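You operate a simulated robot arm through the tools that you are given. There is no shell and no other tool.

You run a simulated robot arm. Do the job below in one go: nothing can be reset, and whatever is moved stays where it is left.

Task
Fill the black carboy right up from the red one.
Fine: orange coupler on the red port, purple on the other; the lever under the ledge open for one run, then shut; leave the couplers in their ports. Set down upright: coupler.

Only the result counts: the job must be done as asked and must still hold three seconds after the hand-in. Knocking over, shifting, dropping, spilling or breaking anything else fails it.

Robot
A 7-joint arm with a two-finger parallel gripper, fixed in place. Base frame: the origin is at the foot of the arm, x ahead of it, y to its left, z up; the work surface is at about z = 920. Lengths are in mm, angles in degrees, forces in N, time in s.
Its first joint turns from -166.0 to 166.0 degrees. Payload 4.4 kg.
The tool frame sits at the grasp point between the pads (the TCP): z along the fingers, y along the line on which they close. The tips reach 23 mm beyond it. The gripper opens to 94 mm. The fingers are 38 mm wide and 10 mm thick; the gripper's body (54 by 96 mm) begins 39 mm behind the TCP.
Orientation is told as [roll, pitch, yaw] about the base's x, y, z axes, in that order, counted from this pose: with the fingers straight down and closing along the base's y, the tool's x points along the base's -x, its y along +y and its z along -z.

Tools
- The arm moves only by the tool servo_tool. Its argument "deltas" is a list of rows, each a list of 7 numbers: the shift along the tool's x, y, z in mm, then the turn, a rotation vector about the tool's x, y, z in rad, then the closure in counts, from 0 (fully open) to 255 (shut). In form: [[dx, dy, dz, rx, ry, rz, gripper], ...]. A call has 1 to 20 rows; each row shifts and turns the commanded pose from where the row before left it, along the tool's axes as they then stand. Rows are played at 5 a second. More than 50 mm and 8.6 degrees between two rows, or a gripper value outside its range, and nothing of the call is played. A pose out of reach is approached as far as the arm can. The call stops where the force on the tool passes 50 N (or 10 N more than at its start, if that is more) or the arm is blocked; 0.2 s more then pass. Each finger travels about 72 mm/s and halts on what it meets, pressing with about 25 N; the grip force reading is that of the motor and also rises with nothing between the fingers. The clock runs only during rows and for 0.2 s after the last one: add rows that do not move to give the fingers time. It gives the time, the measured TCP pose, the force on the tool (base axes), the opening and the grip force at its end, in the units of the frame above (readings bear some noise), with the torque about the TCP (base axes, N m) and any sound that the robot's microphone picked up.
- Cameras (640 x 400 px; columns grow to the right, rows downward): "scene" is fixed at [401.4, -653.4, 1635.1]; the picture's right is [0.78, -0.63, 0.00], its down [-0.34, -0.42, -0.84] and it looks along [0.53, 0.66, -0.54] (base axes); focal length 354 px, centre (320, 200). "wrist" rides on the gripper at [86, 16, -75] in the tool frame; the picture's right is [-0.18, 0.98, 0.00], its down [-0.58, -0.11, -0.81] and it looks along [-0.79, -0.15, 0.59] (tool axes); focal length 243 px, centre (320, 200). There is no depth. A picture from a camera that has moved, and an enlarged one, comes with that camera's place and axes in the base frame and with its lens. The place of the scene camera against the robot may be out by one fixed shift of up to 12 mm in any direction.
- get_image(camera): a new picture of that camera. It takes no simulated time.
- close_up(camera, box): a new picture of the part [left, top, right, bottom] of that camera's present view, enlarged. It takes no simulated time.
- job_done(): hands the job in; it is judged then, once.

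Places have to be worked out from the pictures, the camera data and where the tool is seen. Open the gripper and draw the arm clear of the work before you hand the job in, unless the task says otherwise.

The tools are called as name(argument=value, ...) on one line, values as JSON. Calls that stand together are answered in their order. servo_tool: Moves the arm, as the interface text tells. Its arguments: {"type":"object","properties":{"deltas":{"type":"array","items":{"type":"array","items":{"type":"number"}}}},"required":["deltas"]} The other tools are called the same way: get_image (camera) takes a picture; close_up (camera, box) takes an enlarged picture of a part of a camera's view; job_done () hands the job in.

At the start:

```text
clock: 0.0
tool_pos: [628.1, 264.2, 1233.7]
ee_rot: [0.0, -0.1, -0.1]
wrist_force: [-0.6, 0.1, -0.7]
moment: [0.0, -0.01, -0.06]
gripper_width: 93.8
grip_force: 0.0
```

scene: 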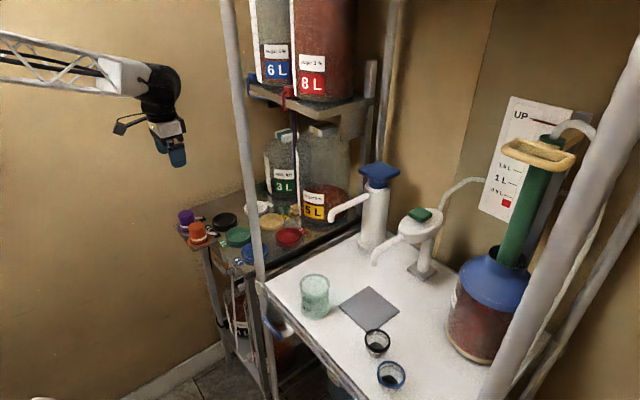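
wrist: 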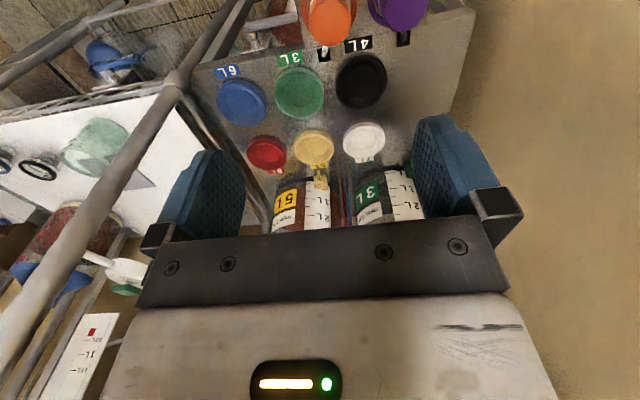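

I'll begin by looking closely at the ports, couplers and the ledge in both views.

close_up(camera="scene", box=[160, 180, 360, 305])

close_up(camera="wrist", box=[190, 0, 490, 190])

close_up(camera="scene", box=[200, 0, 400, 125])

close_up(camera="scene", box=[180, 230, 340, 400])

```text
3.20 times, centred on (260, 242) of scene
camera zoom: at [401.4, -653.4, 1635.1], right [0.78, -0.63, 0.0], down [-0.34, -0.42, -0.84], along [0.53, 0.66, -0.54], focal length 1133 px, centre (512, 64)
```

zoom: 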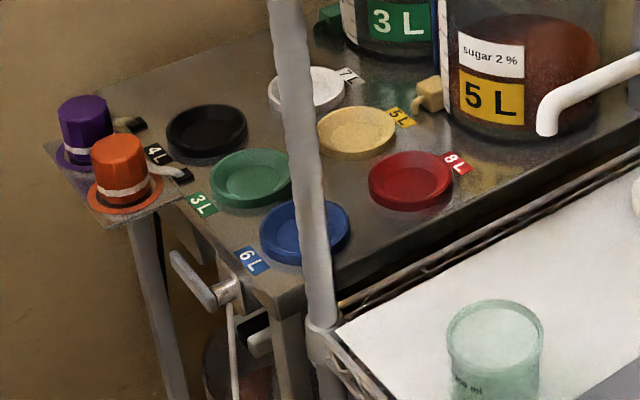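

```text
2.11 times, centred on (340, 95) of wrist
camera zoom: at [542.5, 279.4, 1307.0], right [0.18, 0.98, 0.0], down [0.58, -0.11, 0.81], along [0.79, -0.15, -0.59], focal length 511 px, centre (278, 421)
```

zoom: 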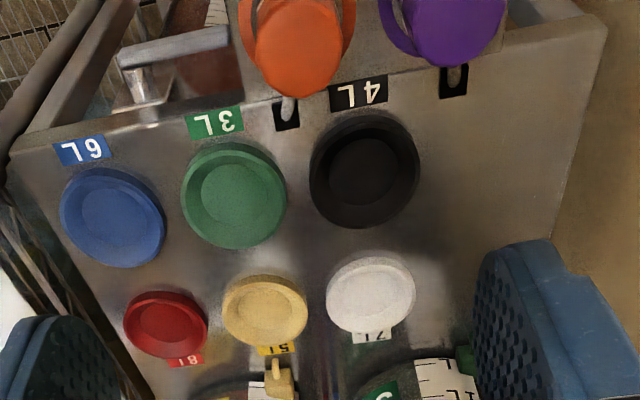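

```text
3.20 times, centred on (300, 62) of scene
camera zoom: at [401.4, -653.4, 1635.1], right [0.78, -0.63, 0.0], down [-0.34, -0.42, -0.84], along [0.53, 0.66, -0.54], focal length 1133 px, centre (384, 640)
```

zoom: 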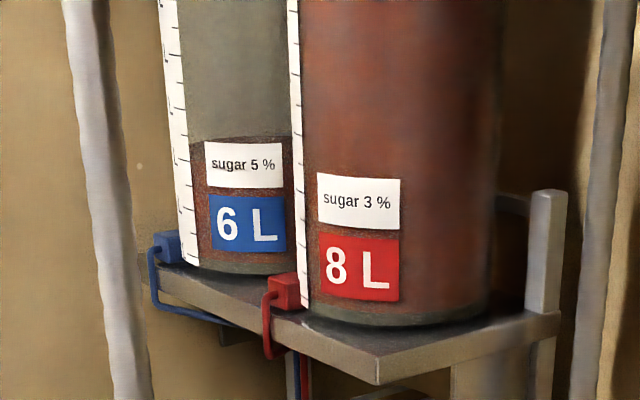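

```text
2.35 times, centred on (260, 315) of scene
camera zoom: at [401.4, -653.4, 1635.1], right [0.78, -0.63, 0.0], down [-0.34, -0.42, -0.84], along [0.53, 0.66, -0.54], focal length 833 px, centre (461, -71)
```

zoom: 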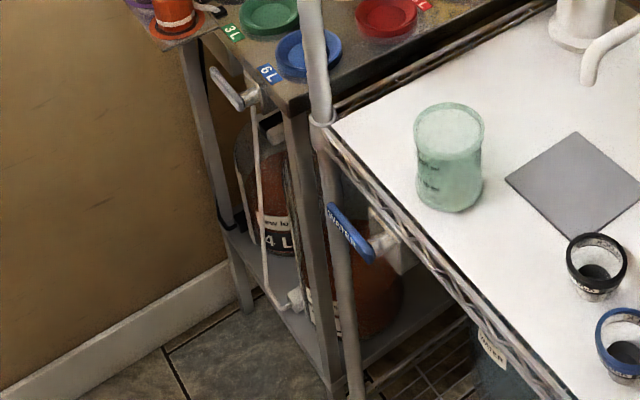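

The ledge has 3L, 4L, 6L, 5L, 7L and 8L ports, with orange and purple couplers at the front edge. A silver lever sits under the same edge. The orange top triangulates to roughly (653, 271, 982), so I'll back off and lower the wrist camera for a closer view.

servo_tool(deltas=[[45, 0, 30, 0, 0, 0, 0], [45, 0, 40, 0, 0, 0, 0], [0, 0, 40, 0, 0, 0, 0]])

get_image(camera="wrist")

get_image(camera="scene")

```text
refused: row 1 steps farther than a row can; nothing moved
```

```text
taken
camera wrist: at [542.5, 279.4, 1307.0], right [0.18, 0.98, 0.0], down [0.58, -0.11, 0.81], along [0.79, -0.15, -0.59], focal length 243 px, centre (320, 200)
```

wrist: 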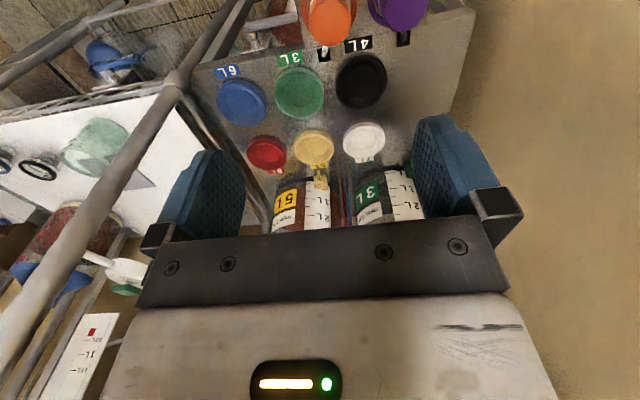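

```text
taken
```

scene: 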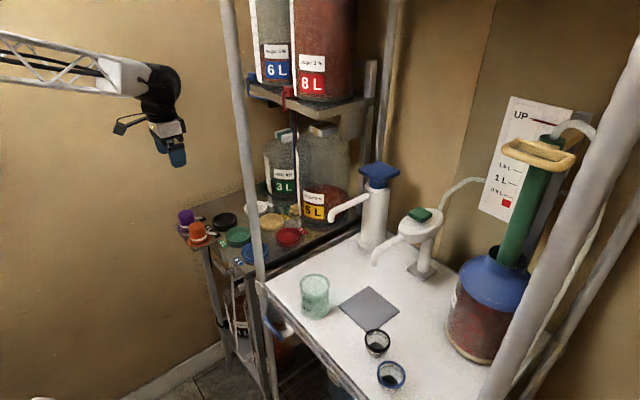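

The step was over 50 mm combined, so I'll resend with smaller steps, still moving back and down for a closer look.

servo_tool(deltas=[[30, 0, 30, 0, 0, 0, 0], [30, 0, 30, 0, 0, 0, 0], [30, 0, 30, 0, 0, 0, 0], [0, 0, 25, 0, 0, 0, 0]])

get_image(camera="wrist")

get_image(camera="scene")

```text
clock: 1.0
tool_pos: [538.5, 263.7, 1117.9]
ee_rot: [0.0, -0.1, 0.0]
wrist_force: [0.1, -0.6, -0.2]
moment: [0.01, 0.0, -0.02]
gripper_width: 94.1
grip_force: 0.1
```

```text
taken
camera wrist: at [453.3, 279.0, 1191.8], right [0.18, 0.98, 0.0], down [0.58, -0.11, 0.81], along [0.79, -0.15, -0.59], focal length 243 px, centre (320, 200)
```

wrist: 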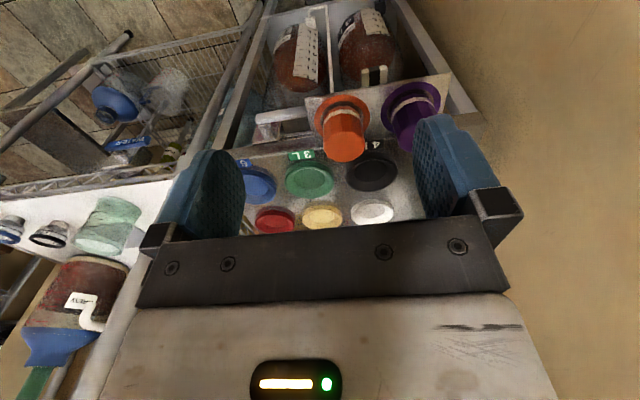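

```text
taken
```

scene: 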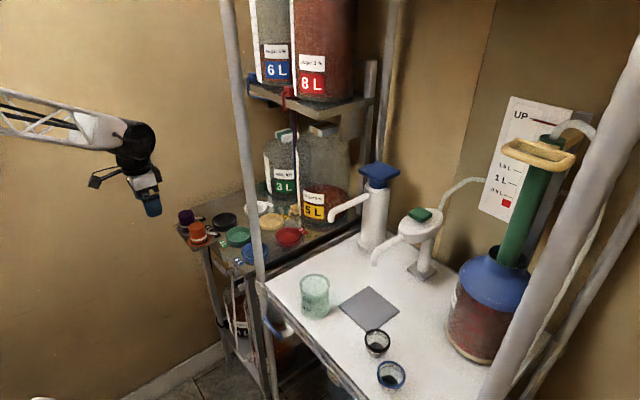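

close_up(camera="wrist", box=[200, 0, 480, 240])

close_up(camera="wrist", box=[230, 80, 350, 180])

close_up(camera="scene", box=[165, 195, 265, 260])

close_up(camera="scene", box=[200, 240, 290, 340])

```text
1.67 times, centred on (340, 120) of wrist
camera zoom: at [453.3, 279.0, 1191.8], right [0.18, 0.98, 0.0], down [0.58, -0.11, 0.81], along [0.79, -0.15, -0.59], focal length 404 px, centre (287, 333)
```

zoom: 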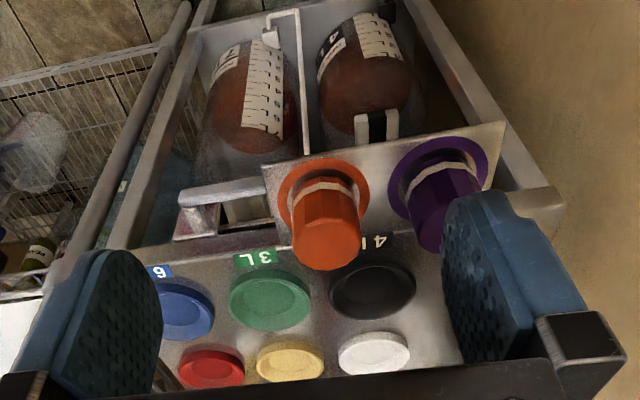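

```text
4.00 times, centred on (290, 130) of wrist
camera zoom: at [453.3, 279.0, 1191.8], right [0.18, 0.98, 0.0], down [0.58, -0.11, 0.81], along [0.79, -0.15, -0.59], focal length 970 px, centre (440, 480)
```

zoom: 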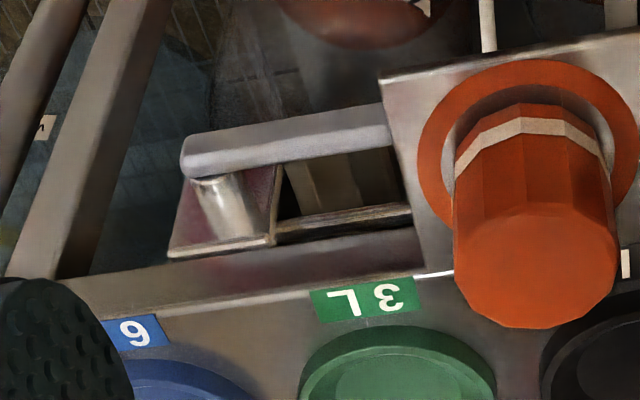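

```text
6.15 times, centred on (215, 228) of scene
camera zoom: at [401.4, -653.4, 1635.1], right [0.78, -0.63, 0.0], down [-0.34, -0.42, -0.84], along [0.53, 0.66, -0.54], focal length 2179 px, centre (966, 31)
```

zoom: 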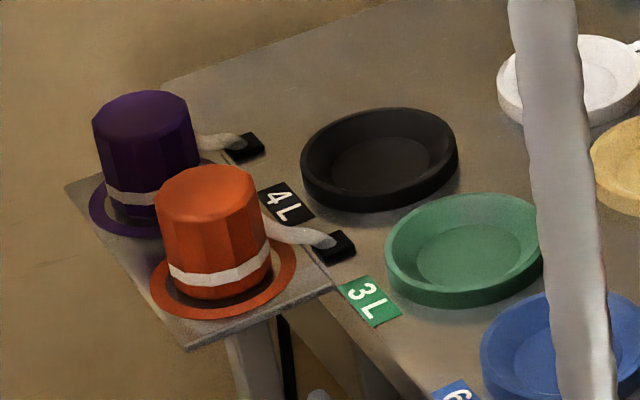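

```text
4.00 times, centred on (245, 290) of scene
camera zoom: at [401.4, -653.4, 1635.1], right [0.78, -0.63, 0.0], down [-0.34, -0.42, -0.84], along [0.53, 0.66, -0.54], focal length 1416 px, centre (620, -160)
```

zoom: 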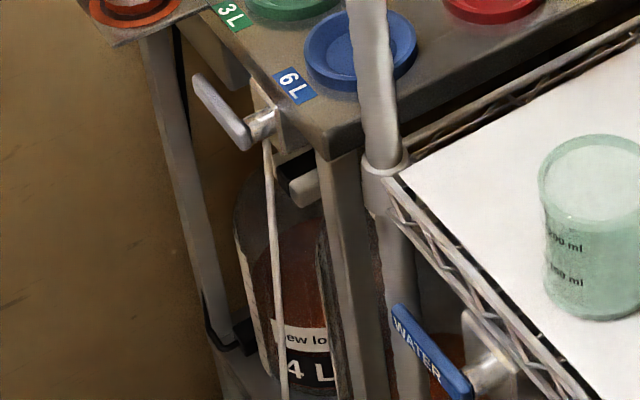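

The couplers are hat-shaped, tethered by short hoses, and stand on a bracket. Orange is near (650, 270) with its top at about z 975. The lever pivot is near (665, 143, 860), with its handle running to +y. I'll move above the orange coupler to check alignment.

servo_tool(deltas=[[-37, 2, 19, 0, 0, 0, 65], [-37, 2, 19, 0, 0, 0, 65], [-37.5, 2.3, 20, 0, 0, 0, 65], [0, 0, 0, 0, 0, 0, 65]])

get_image(camera="wrist")

close_up(camera="wrist", box=[220, 0, 460, 180])

close_up(camera="scene", box=[140, 150, 290, 270])

```text
clock: 2.0
tool_pos: [650.4, 269.9, 1059.0]
ee_rot: [0.1, -0.2, 0.0]
wrist_force: [-0.7, 0.6, 0.2]
moment: [-0.02, -0.02, 0.02]
gripper_width: 70.1
grip_force: 0.0
```

```text
taken
camera wrist: at [564.7, 285.8, 1133.3], right [0.18, 0.98, 0.0], down [0.58, -0.11, 0.81], along [0.79, -0.15, -0.59], focal length 243 px, centre (320, 200)
```

wrist: 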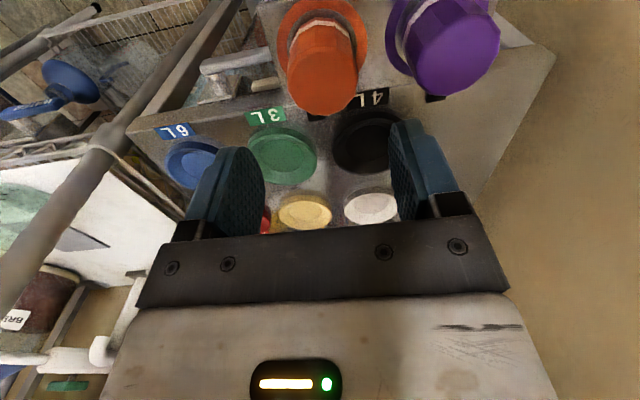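

```text
2.22 times, centred on (340, 90) of wrist
camera zoom: at [564.7, 285.8, 1133.3], right [0.18, 0.98, 0.0], down [0.58, -0.11, 0.81], along [0.79, -0.15, -0.59], focal length 539 px, centre (276, 444)
```

zoom: 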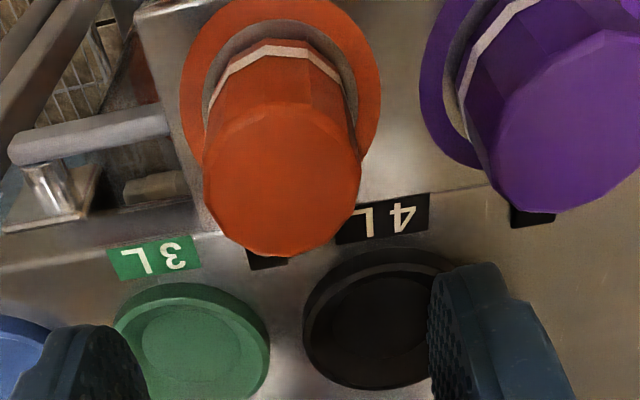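

```text
3.33 times, centred on (215, 210) of scene
camera zoom: at [401.4, -653.4, 1635.1], right [0.78, -0.63, 0.0], down [-0.34, -0.42, -0.84], along [0.53, 0.66, -0.54], focal length 1180 px, centre (670, 167)
```

zoom: 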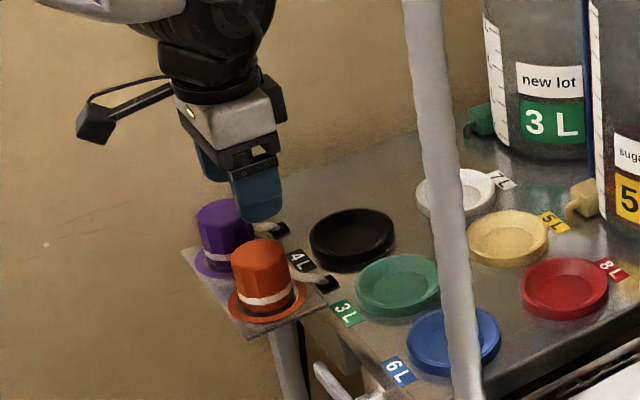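

Two wrist views put the orange top at about (647, 271.5, 974), with the brim plane near z 926. I'll descend with the fingers 70 mm apart, which clears purple by about 10 mm, to TCP z ≈ 959, then close.

servo_tool(deltas=[[3.4, 1.6, 20, 0, 0, 0, 65], [0, 0, 25, 0, 0, 0, 65], [0, 0, 25, 0, 0, 0, 65], [0, 0, 20, 0, 0, 0, 65], [0, 0, 10, 0, 0, 0, 65], [0, 0, 0, 0, 0, 0, 65]])

get_image(camera="wrist")

close_up(camera="scene", box=[140, 180, 270, 270])

```text
clock: 3.4
tool_pos: [646.2, 271.2, 960.5]
ee_rot: [0.1, -0.1, 0.0]
wrist_force: [0.0, 0.2, -0.1]
moment: [-0.03, 0.01, 0.01]
gripper_width: 70.3
grip_force: 0.0
```

```text
taken
camera wrist: at [560.9, 287.2, 1033.9], right [0.18, 0.98, 0.0], down [0.58, -0.11, 0.81], along [0.79, -0.15, -0.59], focal length 243 px, centre (320, 200)
```

wrist: 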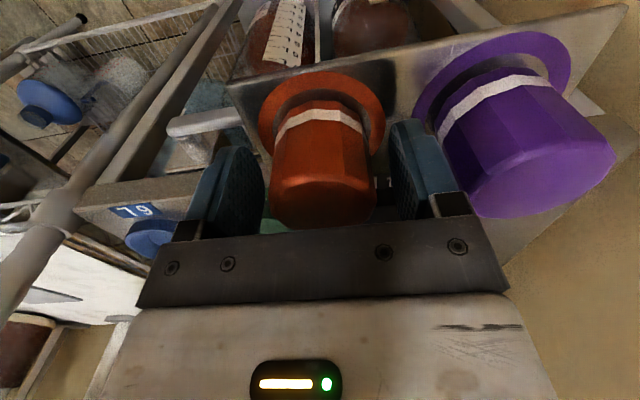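

```text
4.44 times, centred on (205, 225) of scene
camera zoom: at [401.4, -653.4, 1635.1], right [0.78, -0.63, 0.0], down [-0.34, -0.42, -0.84], along [0.53, 0.66, -0.54], focal length 1574 px, centre (831, 89)
```

zoom: 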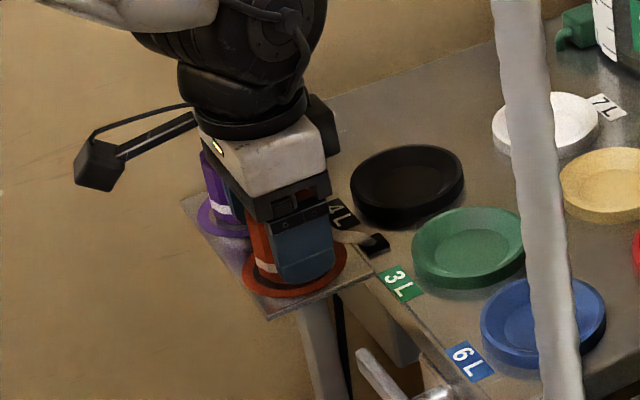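

The fingers straddle the orange body evenly, with purple clear, so I'll close on it.

servo_tool(deltas=[[0, 0, 0, 0, 0, 0, 120], [0, 0, 0, 0, 0, 0, 160], [0, 0, 0, 0, 0, 0, 200], [0, 0, 0, 0, 0, 0, 200]])

get_image(camera="wrist")

```text
clock: 4.4
tool_pos: [646.7, 271.7, 960.0]
ee_rot: [0.0, 0.0, -0.1]
wrist_force: [0.9, 0.2, 0.8]
moment: [-0.02, -0.01, -0.01]
gripper_width: 49.7
grip_force: 25.3
```

```text
taken
camera wrist: at [560.9, 287.2, 1034.0], right [0.18, 0.98, 0.0], down [0.58, -0.11, 0.81], along [0.79, -0.15, -0.59], focal length 243 px, centre (320, 200)
```

wrist: 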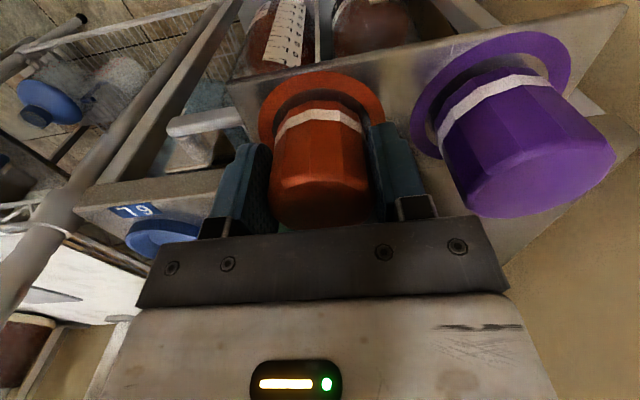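

Gripped at 49.7 mm with 25 N. I'll lift gently, watching the force reading.

servo_tool(deltas=[[0, 0, -10, 0, 0, 0, 200], [0, 0, -20, 0, 0, 0, 200], [0, 0, -25, 0, 0, 0, 200], [0, 0, -25, 0, 0, 0, 200], [0, 0, 0, 0, 0, 0, 200]])

get_image(camera="wrist")

close_up(camera="scene", box=[140, 150, 300, 260])

```text
clock: 5.6
tool_pos: [646.1, 272.4, 1038.5]
ee_rot: [-0.1, 0.0, -0.1]
wrist_force: [0.0, 0.2, -1.4]
moment: [0.02, -0.02, 0.01]
gripper_width: 49.4
grip_force: 24.5
```

```text
taken
camera wrist: at [560.8, 287.3, 1113.6], right [0.18, 0.98, 0.0], down [0.58, -0.11, 0.81], along [0.79, -0.15, -0.59], focal length 243 px, centre (320, 200)
```

wrist: 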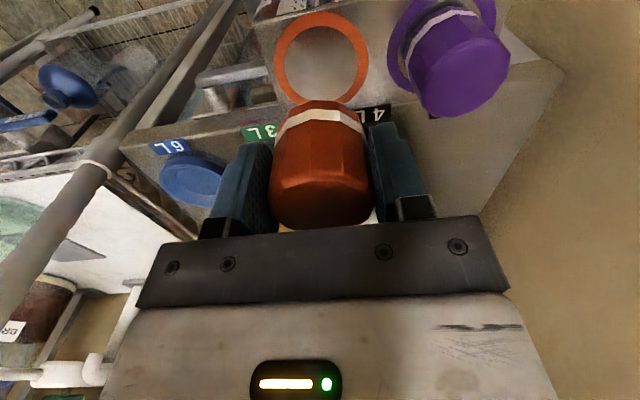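

```text
3.64 times, centred on (220, 205) of scene
camera zoom: at [401.4, -653.4, 1635.1], right [0.78, -0.63, 0.0], down [-0.34, -0.42, -0.84], along [0.53, 0.66, -0.54], focal length 1288 px, centre (684, 182)
```

zoom: 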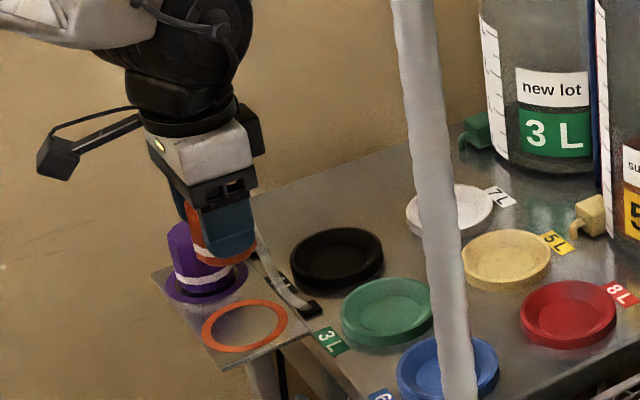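

The coupler came free and the orange ring stays on the bracket as a parking mark. The hose follows along. Now I'll go halfway to the red port at this height and re-check.

servo_tool(deltas=[[-28, -21, 0, 0, 0, 0, 200], [-28, -21, 0, 0, 0, 0, 200], [-28, -21, 0, 0, 0, 0, 200], [-28, -21, 0, 0, 0, 0, 200], [0, 0, 0, 0, 0, 0, 200]])

get_image(camera="wrist")

get_image(camera="scene")

```text
clock: 6.8
tool_pos: [757.0, 187.3, 1038.8]
ee_rot: [0.1, -0.1, 0.1]
wrist_force: [-0.6, -0.4, -0.9]
moment: [0.01, 0.02, -0.02]
gripper_width: 49.5
grip_force: 25.6
```

```text
taken
camera wrist: at [672.6, 203.1, 1114.2], right [0.18, 0.98, 0.0], down [0.58, -0.11, 0.81], along [0.79, -0.15, -0.59], focal length 243 px, centre (320, 200)
```

wrist: 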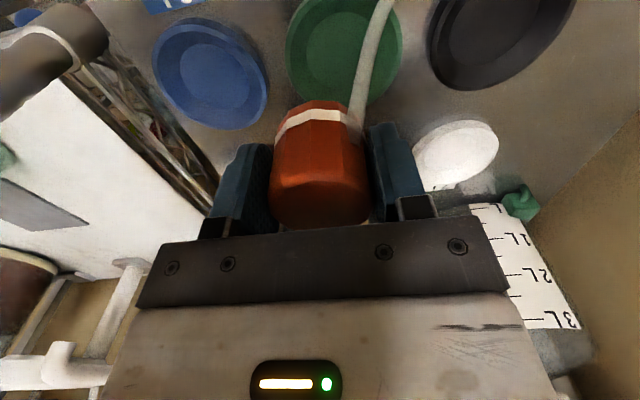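

```text
taken
```

scene: 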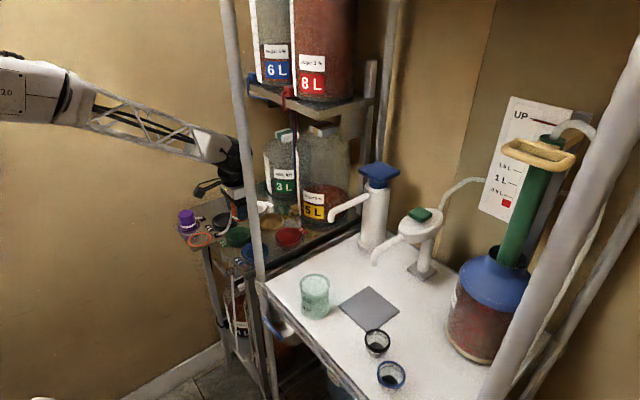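

Clear so far and the hose trails freely. I'll continue to just short of the red port.

servo_tool(deltas=[[-29, -22, 0, 0, 0, 0, 200], [-29, -22, 0, 0, 0, 0, 200], [-29, -22, 0, 0, 0, 0, 200], [0, 0, 0, 0, 0, 0, 200]])

get_image(camera="wrist")

close_up(camera="wrist", box=[220, 0, 440, 140])

close_up(camera="scene", box=[180, 100, 370, 280])

```text
clock: 7.8
tool_pos: [846.6, 121.9, 1037.4]
ee_rot: [-0.1, -0.1, 0.0]
wrist_force: [-0.2, 0.4, -1.9]
moment: [0.0, -0.01, 0.01]
gripper_width: 49.5
grip_force: 24.7
```

```text
taken
camera wrist: at [759.7, 137.1, 1113.6], right [0.18, 0.98, 0.0], down [0.58, -0.11, 0.81], along [0.79, -0.15, -0.59], focal length 243 px, centre (320, 200)
```

wrist: 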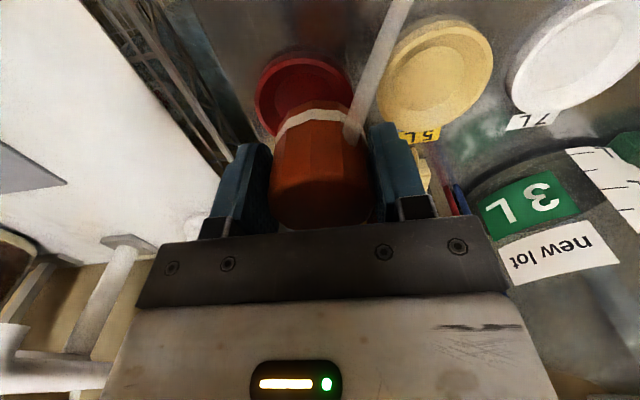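

```text
2.86 times, centred on (330, 70) of wrist
camera zoom: at [759.7, 137.1, 1113.6], right [0.18, 0.98, 0.0], down [0.58, -0.11, 0.81], along [0.79, -0.15, -0.59], focal length 693 px, centre (291, 571)
```

zoom: 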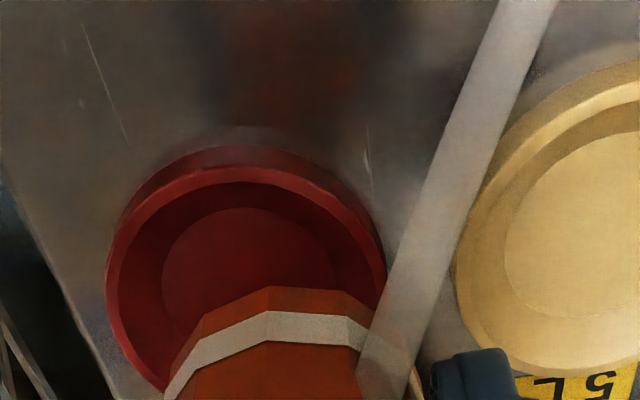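

```text
2.22 times, centred on (275, 190) of scene
camera zoom: at [401.4, -653.4, 1635.1], right [0.78, -0.63, 0.0], down [-0.34, -0.42, -0.84], along [0.53, 0.66, -0.54], focal length 787 px, centre (420, 222)
```

zoom: 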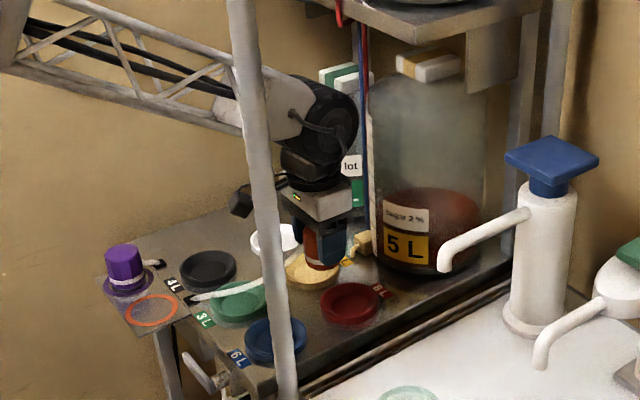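

The red dish fits a circle about 80 mm across, centred near (872, 104) with its rim at about z 935. The coupler should fit its inner seat of roughly 52 mm. I'll move directly above it and check in both views.

servo_tool(deltas=[[-25.5, -18, 0, 0, 0, 0, 200], [0, 0, 20, 0, 0, 0, 200], [0, 0, 15, 0, 0, 0, 200], [0, 0, 0, 0, 0, 0, 200]])

close_up(camera="wrist", box=[220, 0, 440, 140])

close_up(camera="scene", box=[220, 160, 340, 260])

get_image(camera="scene")

```text
clock: 8.8
tool_pos: [869.0, 104.1, 1005.2]
ee_rot: [0.2, -0.1, 0.0]
wrist_force: [1.0, 0.0, -2.2]
moment: [0.04, 0.01, -0.01]
gripper_width: 49.4
grip_force: 25.1
```

```text
2.86 times, centred on (330, 70) of wrist
camera zoom: at [784.6, 119.2, 1079.2], right [0.18, 0.98, 0.0], down [0.58, -0.11, 0.81], along [0.79, -0.15, -0.59], focal length 693 px, centre (291, 571)
```

zoom: 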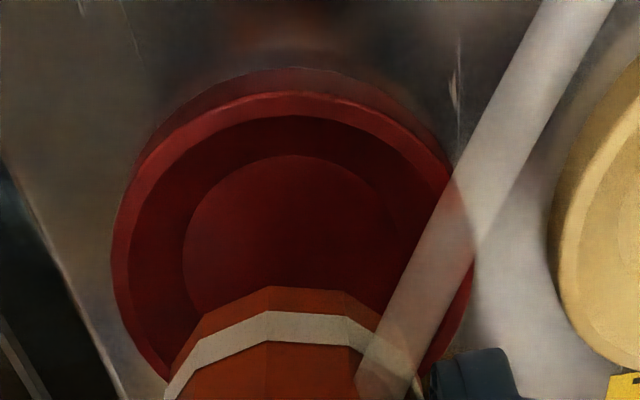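

```text
4.00 times, centred on (280, 210) of scene
camera zoom: at [401.4, -653.4, 1635.1], right [0.78, -0.63, 0.0], down [-0.34, -0.42, -0.84], along [0.53, 0.66, -0.54], focal length 1416 px, centre (480, 160)
```

zoom: 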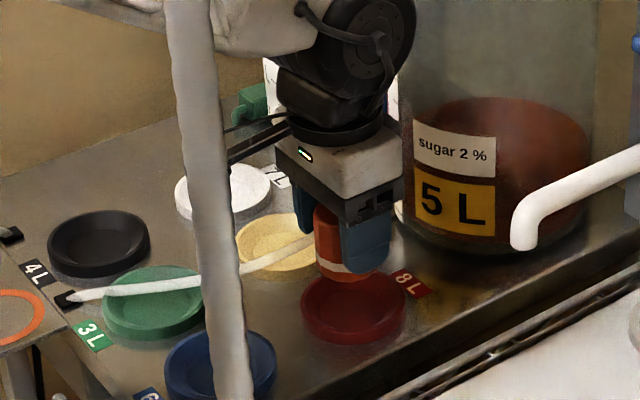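

```text
taken
```

scene: 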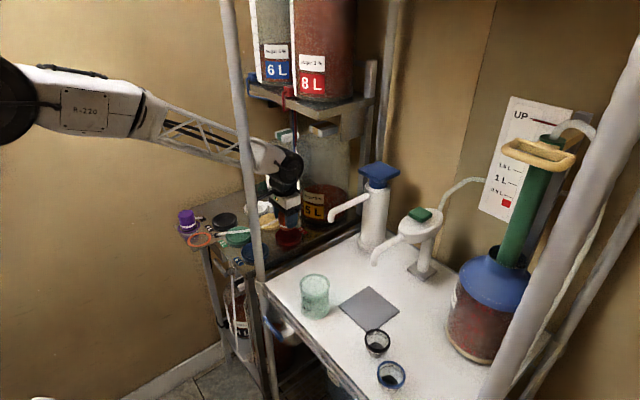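

The view fits a dish centre at about (873, 103.5) and the TCP reads about 870. I'll nudge +3 mm in x and descend until the coupler's bottom is just above the rim, then look again.

servo_tool(deltas=[[-2.5, -0.5, 10, 0, 0, 0, 200], [0, 0, 10, 0, 0, 0, 200], [0, 0, 8, 0, 0, 0, 200], [0, 0, 0, 0, 0, 0, 200], [0, 0, 0, 0, 0, 0, 200]])

close_up(camera="wrist", box=[220, 0, 440, 140])

close_up(camera="scene", box=[240, 190, 340, 260])

```text
clock: 10.0
tool_pos: [871.8, 104.1, 977.0]
ee_rot: [0.0, -0.2, 0.1]
wrist_force: [-1.1, -0.1, -1.9]
moment: [-0.01, 0.01, 0.04]
gripper_width: 49.7
grip_force: 25.2
```

```text
2.86 times, centred on (330, 70) of wrist
camera zoom: at [787.5, 119.1, 1051.1], right [0.18, 0.98, 0.0], down [0.58, -0.11, 0.81], along [0.79, -0.15, -0.59], focal length 693 px, centre (291, 571)
```

zoom: 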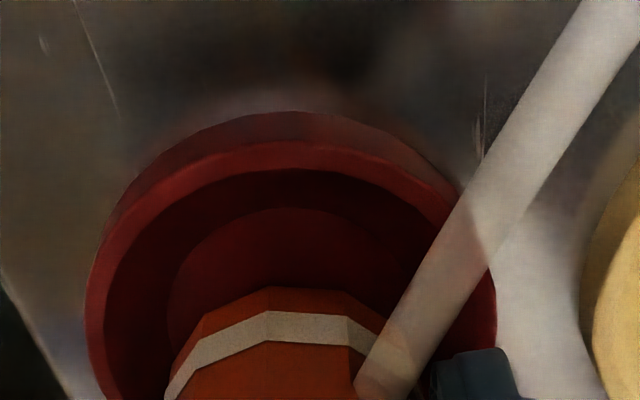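

```text
5.71 times, centred on (290, 225) of scene
camera zoom: at [401.4, -653.4, 1635.1], right [0.78, -0.63, 0.0], down [-0.34, -0.42, -0.84], along [0.53, 0.66, -0.54], focal length 2023 px, centre (491, 57)
```

zoom: 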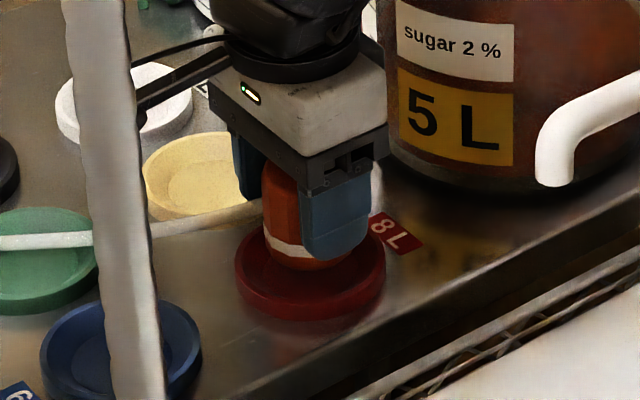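

Fit is now (872, 104.5) against a TCP of (871.8, 104.1), so it's well centred. I'll lower in small steps and read the contact force.

servo_tool(deltas=[[0, 0, 4, 0, 0, 0, 200], [0, 0, 4, 0, 0, 0, 200], [0, 0, 3, 0, 0, 0, 200], [0, 0, 0, 0, 0, 0, 200]])

close_up(camera="scene", box=[240, 190, 340, 260])

```text
clock: 11.0
tool_pos: [872.7, 104.1, 966.6]
ee_rot: [-0.1, -0.2, 0.0]
wrist_force: [0.3, 0.3, -1.6]
moment: [0.04, 0.02, -0.03]
gripper_width: 49.7
grip_force: 25.1
```

```text
5.71 times, centred on (290, 225) of scene
camera zoom: at [401.4, -653.4, 1635.1], right [0.78, -0.63, 0.0], down [-0.34, -0.42, -0.84], along [0.53, 0.66, -0.54], focal length 2023 px, centre (491, 57)
```

zoom: 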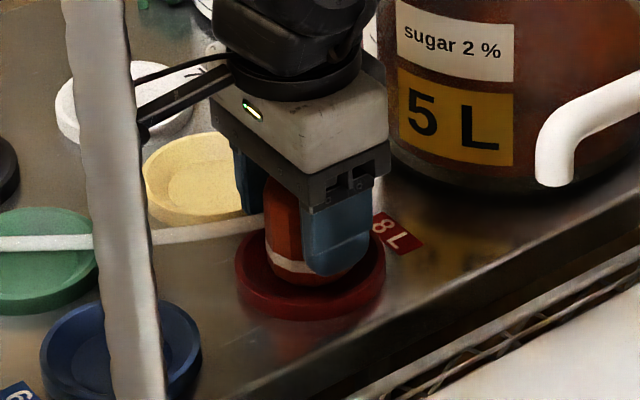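

No contact yet, and the coupler's bottom is inside the dish. I'll keep lowering in 2 mm steps.

servo_tool(deltas=[[0, 0, 2, 0, 0, 0, 200], [0, 0, 2, 0, 0, 0, 200], [0, 0, 2, 0, 0, 0, 200], [0, 0, 0, 0, 0, 0, 200]])

close_up(camera="scene", box=[240, 190, 340, 260])

```text
clock: 12.0
tool_pos: [874.5, 103.5, 960.1]
ee_rot: [0.1, -0.2, 0.0]
wrist_force: [-1.7, -0.9, 9.9]
moment: [-0.11, 0.13, -0.02]
gripper_width: 49.3
grip_force: 24.8
```

```text
5.71 times, centred on (290, 225) of scene
camera zoom: at [401.4, -653.4, 1635.1], right [0.78, -0.63, 0.0], down [-0.34, -0.42, -0.84], along [0.53, 0.66, -0.54], focal length 2023 px, centre (491, 57)
```

zoom: 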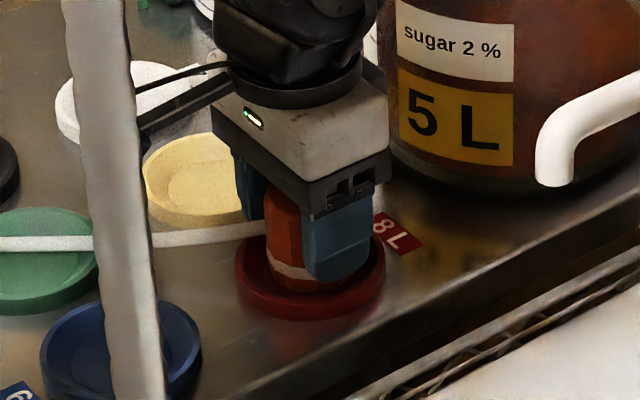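

There's contact at about 11 N. The moment puts it toward (−x, −y) of centre, so I'll shift slightly to +x, +y and see how the load changes.

servo_tool(deltas=[[-2, 2, 0, 0, 0, 0, 200], [0, 0, 0, 0, 0, 0, 200]])

close_up(camera="wrist", box=[220, 0, 440, 240])

```text
clock: 12.6
tool_pos: [875.1, 104.6, 961.0]
ee_rot: [0.1, -0.1, 0.0]
wrist_force: [-7.8, -8.2, 15.5]
moment: [-0.35, 0.09, -0.08]
gripper_width: 49.3
grip_force: 25.0
```

```text
1.67 times, centred on (330, 120) of wrist
camera zoom: at [790.0, 120.9, 1035.1], right [0.18, 0.98, 0.0], down [0.58, -0.11, 0.81], along [0.79, -0.15, -0.59], focal length 404 px, centre (303, 333)
```

zoom: 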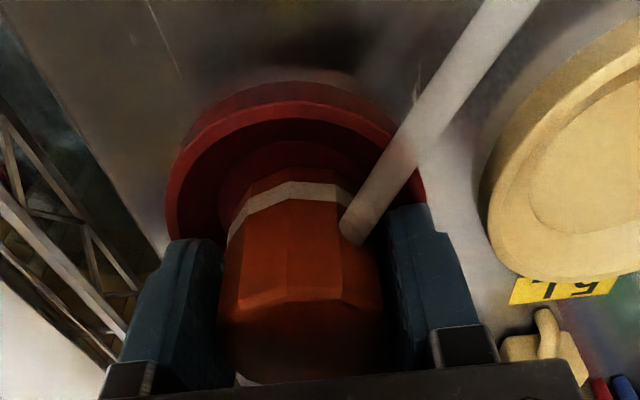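

The resistance to the shift looks like friction on the floor of the dish. I'll undo the shift, ease off 1 mm and take a tighter look.

servo_tool(deltas=[[2, -2, 0, 0, 0, 0, 200], [0, 0, 0, 0, 0, 0, 200], [0, 0, -1, 0, 0, 0, 200], [0, 0, 0, 0, 0, 0, 200]])

close_up(camera="scene", box=[270, 215, 320, 255])

close_up(camera="wrist", box=[260, 40, 400, 150])

```text
clock: 13.6
tool_pos: [872.7, 104.0, 961.1]
ee_rot: [0.0, -0.1, 0.0]
wrist_force: [1.8, 2.1, 5.7]
moment: [-0.02, -0.09, 0.03]
gripper_width: 49.5
grip_force: 24.9
```

```text
10.00 times, centred on (295, 235) of scene
camera zoom: at [401.4, -653.4, 1635.1], right [0.78, -0.63, 0.0], down [-0.34, -0.42, -0.84], along [0.53, 0.66, -0.54], focal length 3541 px, centre (570, -150)
```

zoom: 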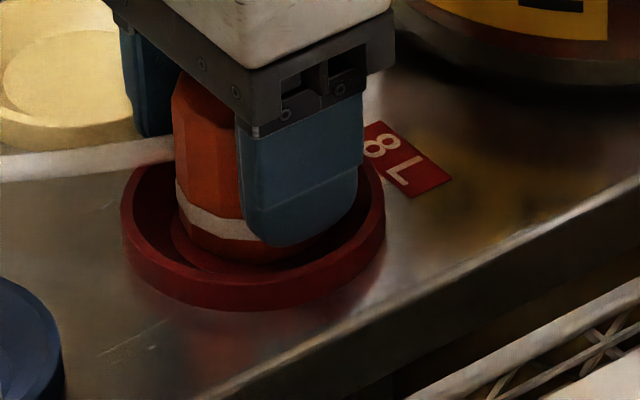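

```text
3.64 times, centred on (330, 95) of wrist
camera zoom: at [788.1, 118.9, 1035.0], right [0.18, 0.98, 0.0], down [0.58, -0.11, 0.81], along [0.79, -0.15, -0.59], focal length 882 px, centre (284, 582)
```

zoom: 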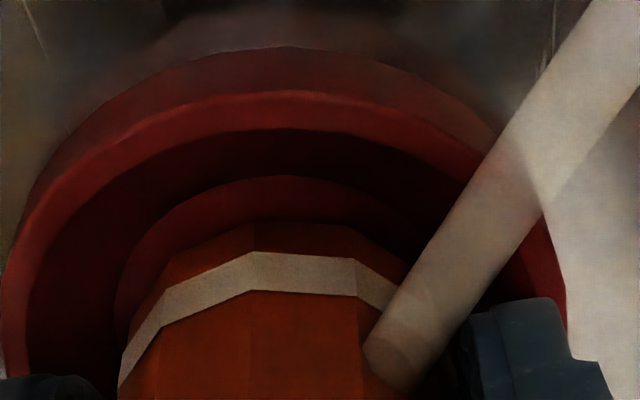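

The coupler rests on the dish floor, surrounded by an even crescent of floor in both views, with about 7 N on it. I'll open just enough to release it, then rise straight up.

servo_tool(deltas=[[0, 0, 0, 0, 0, 0, 95], [0, 0, 0, 0, 0, 0, 95], [0, 0, -5, 0, 0, 0, 92], [0, 0, -10, 0, 0, 0, 90], [0, 0, -20, 0, 0, 0, 90], [0, 0, -30, 0, 0, 0, 90], [0, 0, -20, 0, 0, 0, 90], [0, 0, 0, 0, 0, 0, 90]])

close_up(camera="scene", box=[240, 190, 340, 260])

get_image(camera="wrist")

```text
clock: 15.4
tool_pos: [874.1, 103.5, 1046.0]
ee_rot: [0.0, 0.0, 0.0]
wrist_force: [0.7, 0.2, -0.5]
moment: [0.02, -0.05, -0.02]
gripper_width: 61.1
grip_force: 0.2
```

```text
5.71 times, centred on (290, 225) of scene
camera zoom: at [401.4, -653.4, 1635.1], right [0.78, -0.63, 0.0], down [-0.34, -0.42, -0.84], along [0.53, 0.66, -0.54], focal length 2023 px, centre (491, 57)
```

zoom: 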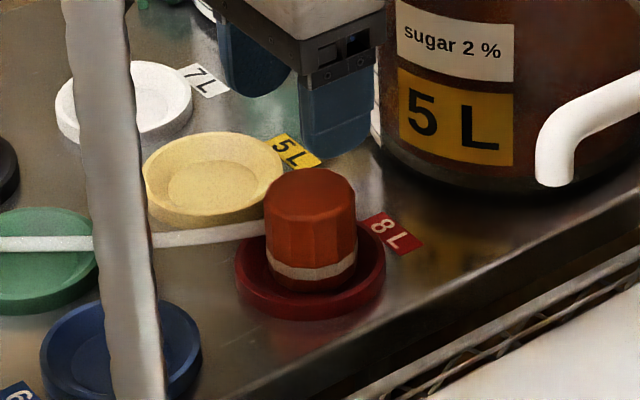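

```text
taken
camera wrist: at [788.1, 119.3, 1120.4], right [0.18, 0.98, 0.0], down [0.58, -0.11, 0.81], along [0.79, -0.15, -0.59], focal length 243 px, centre (320, 200)
```

wrist: 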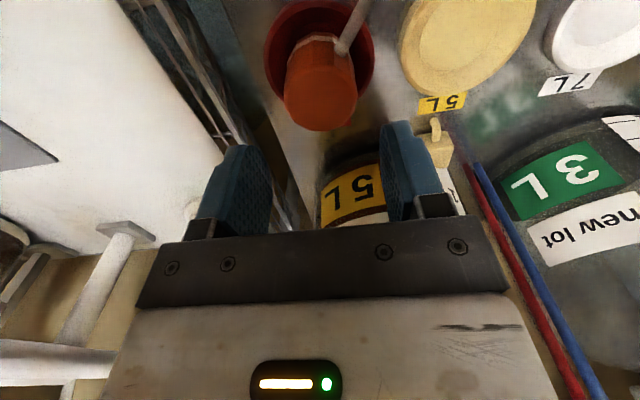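

The orange coupler stands upright in the red port. I'll take a tighter look at how it's seated before moving on.

close_up(camera="scene", box=[270, 215, 320, 250])

close_up(camera="wrist", box=[240, 0, 400, 140])

```text
11.43 times, centred on (295, 232) of scene
camera zoom: at [401.4, -653.4, 1635.1], right [0.78, -0.63, 0.0], down [-0.34, -0.42, -0.84], along [0.53, 0.66, -0.54], focal length 4047 px, centre (606, -171)
```

zoom: 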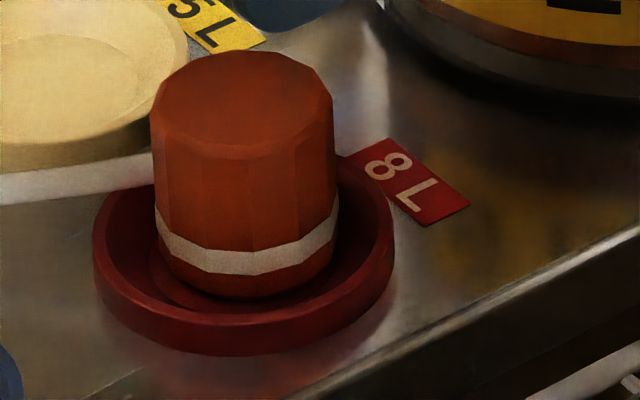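

```text
2.86 times, centred on (320, 70) of wrist
camera zoom: at [788.1, 119.3, 1120.4], right [0.18, 0.98, 0.0], down [0.58, -0.11, 0.81], along [0.79, -0.15, -0.59], focal length 693 px, centre (320, 571)
```

zoom: 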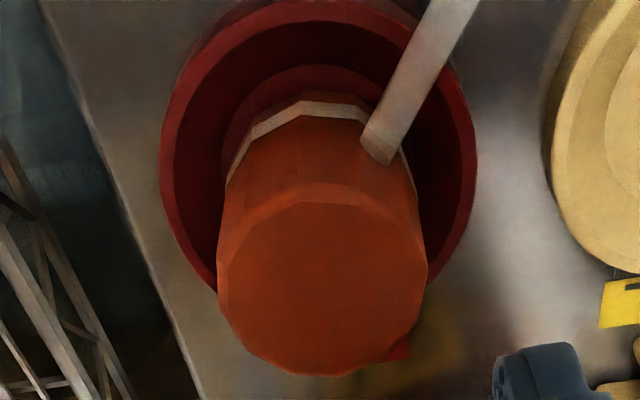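

Orange is seated within about 3 mm of the port centre and upright. Next I'll travel at this height back to above the purple coupler, near (645, 353).

servo_tool(deltas=[[25.4, 27.7, 0, 0, 0, 0, 65], [25.4, 27.7, 0, 0, 0, 0, 65], [25.4, 27.7, 0, 0, 0, 0, 65], [25.4, 27.7, 0, 0, 0, 0, 65], [25.4, 27.7, 0, 0, 0, 0, 65], [25.4, 27.7, 0, 0, 0, 0, 65], [25.4, 27.7, 0, 0, 0, 0, 65], [25.4, 27.7, 0, 0, 0, 0, 65], [25.4, 27.7, 0, 0, 0, 0, 65], [0, 0, 0, 0, 0, 0, 65], [0, 0, 0, 0, 0, 0, 65]])

get_image(camera="wrist")

close_up(camera="wrist", box=[220, 0, 440, 140])

get_image(camera="scene")

```text
clock: 17.8
tool_pos: [646.4, 353.1, 1044.7]
ee_rot: [-0.1, -0.1, 0.0]
wrist_force: [0.7, -0.1, -0.3]
moment: [0.02, 0.02, 0.0]
gripper_width: 69.9
grip_force: 0.1
```

```text
taken
camera wrist: at [559.3, 368.1, 1119.5], right [0.18, 0.98, 0.0], down [0.58, -0.11, 0.81], along [0.79, -0.15, -0.59], focal length 243 px, centre (320, 200)
```

wrist: 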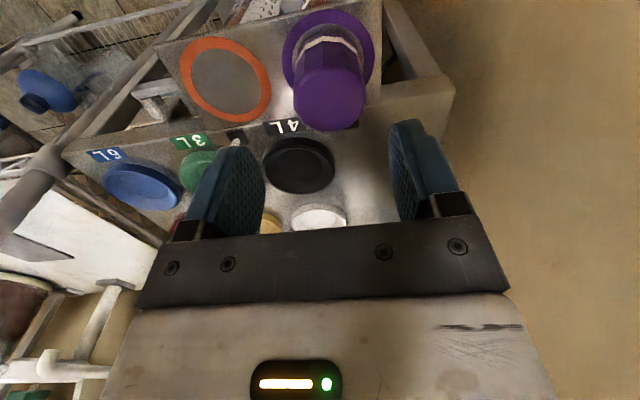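

```text
2.86 times, centred on (330, 70) of wrist
camera zoom: at [559.3, 368.1, 1119.5], right [0.18, 0.98, 0.0], down [0.58, -0.11, 0.81], along [0.79, -0.15, -0.59], focal length 693 px, centre (291, 571)
```

zoom: 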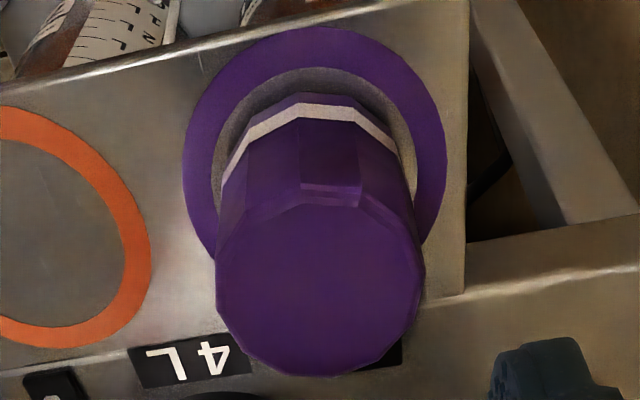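

```text
taken
```

scene: 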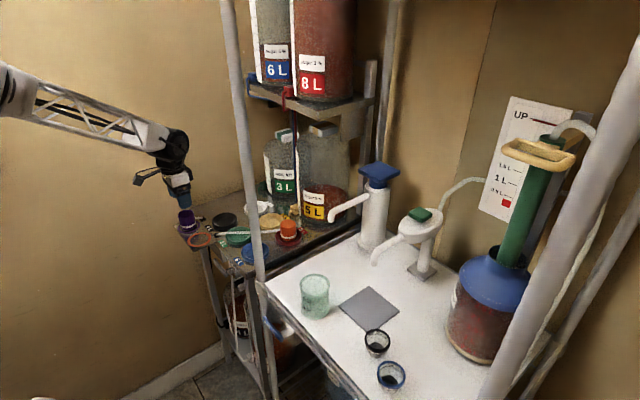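

The purple top fits at about (648.5, 358). I'll correct by +1.8 in x and +5 in y, descend to TCP z 960 as with orange, and check before closing.

servo_tool(deltas=[[-1.8, 5, 10, 0, 0, 0, 65], [0, 0, 25, 0, 0, 0, 65], [0, 0, 25, 0, 0, 0, 65], [0, 0, 15, 0, 0, 0, 65], [0, 0, 9, 0, 0, 0, 65], [0, 0, 0, 0, 0, 0, 65]])

get_image(camera="wrist")

```text
clock: 19.2
tool_pos: [647.6, 358.5, 963.0]
ee_rot: [0.1, 0.0, 0.0]
wrist_force: [0.6, -0.4, -0.4]
moment: [0.02, 0.01, -0.03]
gripper_width: 69.9
grip_force: 0.1
```

```text
taken
camera wrist: at [561.6, 373.7, 1036.1], right [0.18, 0.98, 0.0], down [0.58, -0.11, 0.81], along [0.79, -0.15, -0.59], focal length 243 px, centre (320, 200)
```

wrist: 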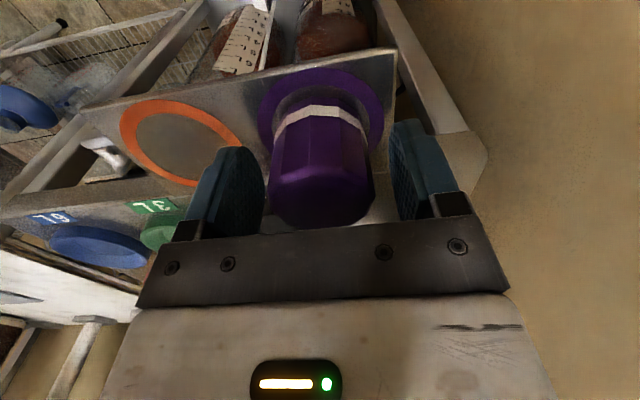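

Purple is centred between the fingers. I'll lower 2 mm more, close, and lift straight up.

servo_tool(deltas=[[0, 0, 2, 0, 0, 0, 65], [0, 0, 0, 0, 0, 0, 120], [0, 0, 0, 0, 0, 0, 160], [0, 0, 0, 0, 0, 0, 200], [0, 0, 0, 0, 0, 0, 200], [0, 0, -10, 0, 0, 0, 200], [0, 0, -20, 0, 0, 0, 200], [0, 0, -25, 0, 0, 0, 200], [0, 0, -25, 0, 0, 0, 200], [0, 0, 0, 0, 0, 0, 200]])

get_image(camera="wrist")

close_up(camera="wrist", box=[230, 60, 430, 240])

```text
clock: 21.4
tool_pos: [647.3, 356.3, 1039.7]
ee_rot: [-0.1, -0.1, 0.0]
wrist_force: [0.6, 0.8, -1.6]
moment: [0.0, 0.02, 0.01]
gripper_width: 49.4
grip_force: 25.3
```

```text
taken
camera wrist: at [561.2, 373.3, 1113.8], right [0.18, 0.98, 0.0], down [0.58, -0.11, 0.81], along [0.79, -0.15, -0.59], focal length 243 px, centre (320, 200)
```

wrist: 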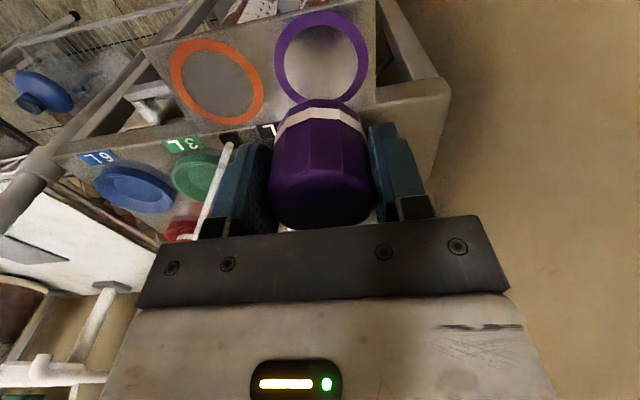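

```text
2.22 times, centred on (330, 150) of wrist
camera zoom: at [561.2, 373.3, 1113.8], right [0.18, 0.98, 0.0], down [0.58, -0.11, 0.81], along [0.79, -0.15, -0.59], focal length 539 px, centre (298, 311)
```

zoom: 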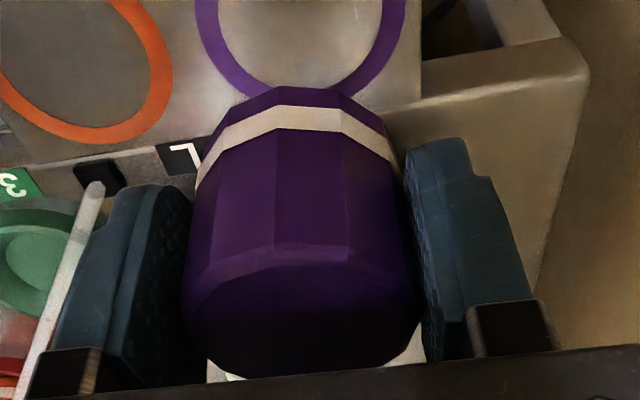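

The purple coupler is held and free. I'll move to just short of the black port, near (745, 306), and fit its circle.

servo_tool(deltas=[[-26, -16, 0, 0, 0, 0, 200], [-26, -16, 0, 0, 0, 0, 200], [-26, -16, 0, 0, 0, 0, 200], [0, 0, 0, 0, 0, 0, 200], [0, 0, 0, 0, 0, 0, 200]])

close_up(camera="wrist", box=[220, 0, 440, 140])

close_up(camera="scene", box=[160, 160, 320, 260])

```text
clock: 22.6
tool_pos: [723.7, 308.7, 1039.3]
ee_rot: [0.0, 0.0, -0.1]
wrist_force: [-0.5, -0.3, -1.5]
moment: [-0.01, -0.01, -0.02]
gripper_width: 49.4
grip_force: 24.5
```

```text
2.86 times, centred on (330, 70) of wrist
camera zoom: at [638.5, 324.8, 1114.1], right [0.18, 0.98, 0.0], down [0.58, -0.11, 0.81], along [0.79, -0.15, -0.59], focal length 693 px, centre (291, 571)
```

zoom: 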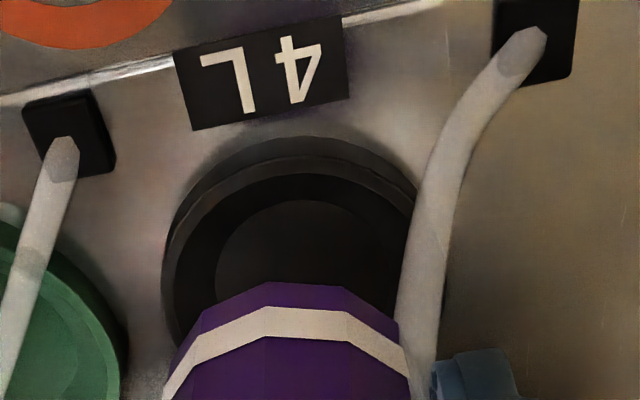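

```text
4.00 times, centred on (240, 210) of scene
camera zoom: at [401.4, -653.4, 1635.1], right [0.78, -0.63, 0.0], down [-0.34, -0.42, -0.84], along [0.53, 0.66, -0.54], focal length 1416 px, centre (640, 160)
```

zoom: 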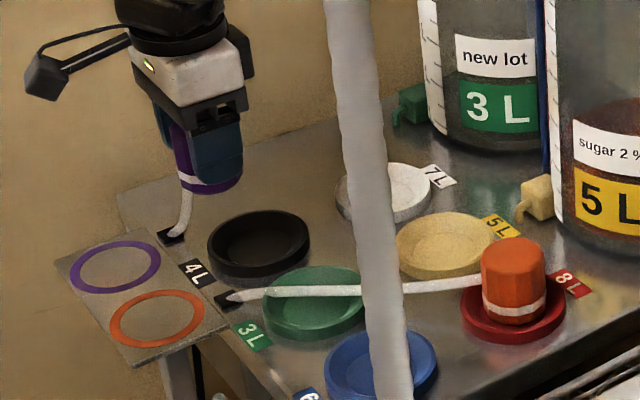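

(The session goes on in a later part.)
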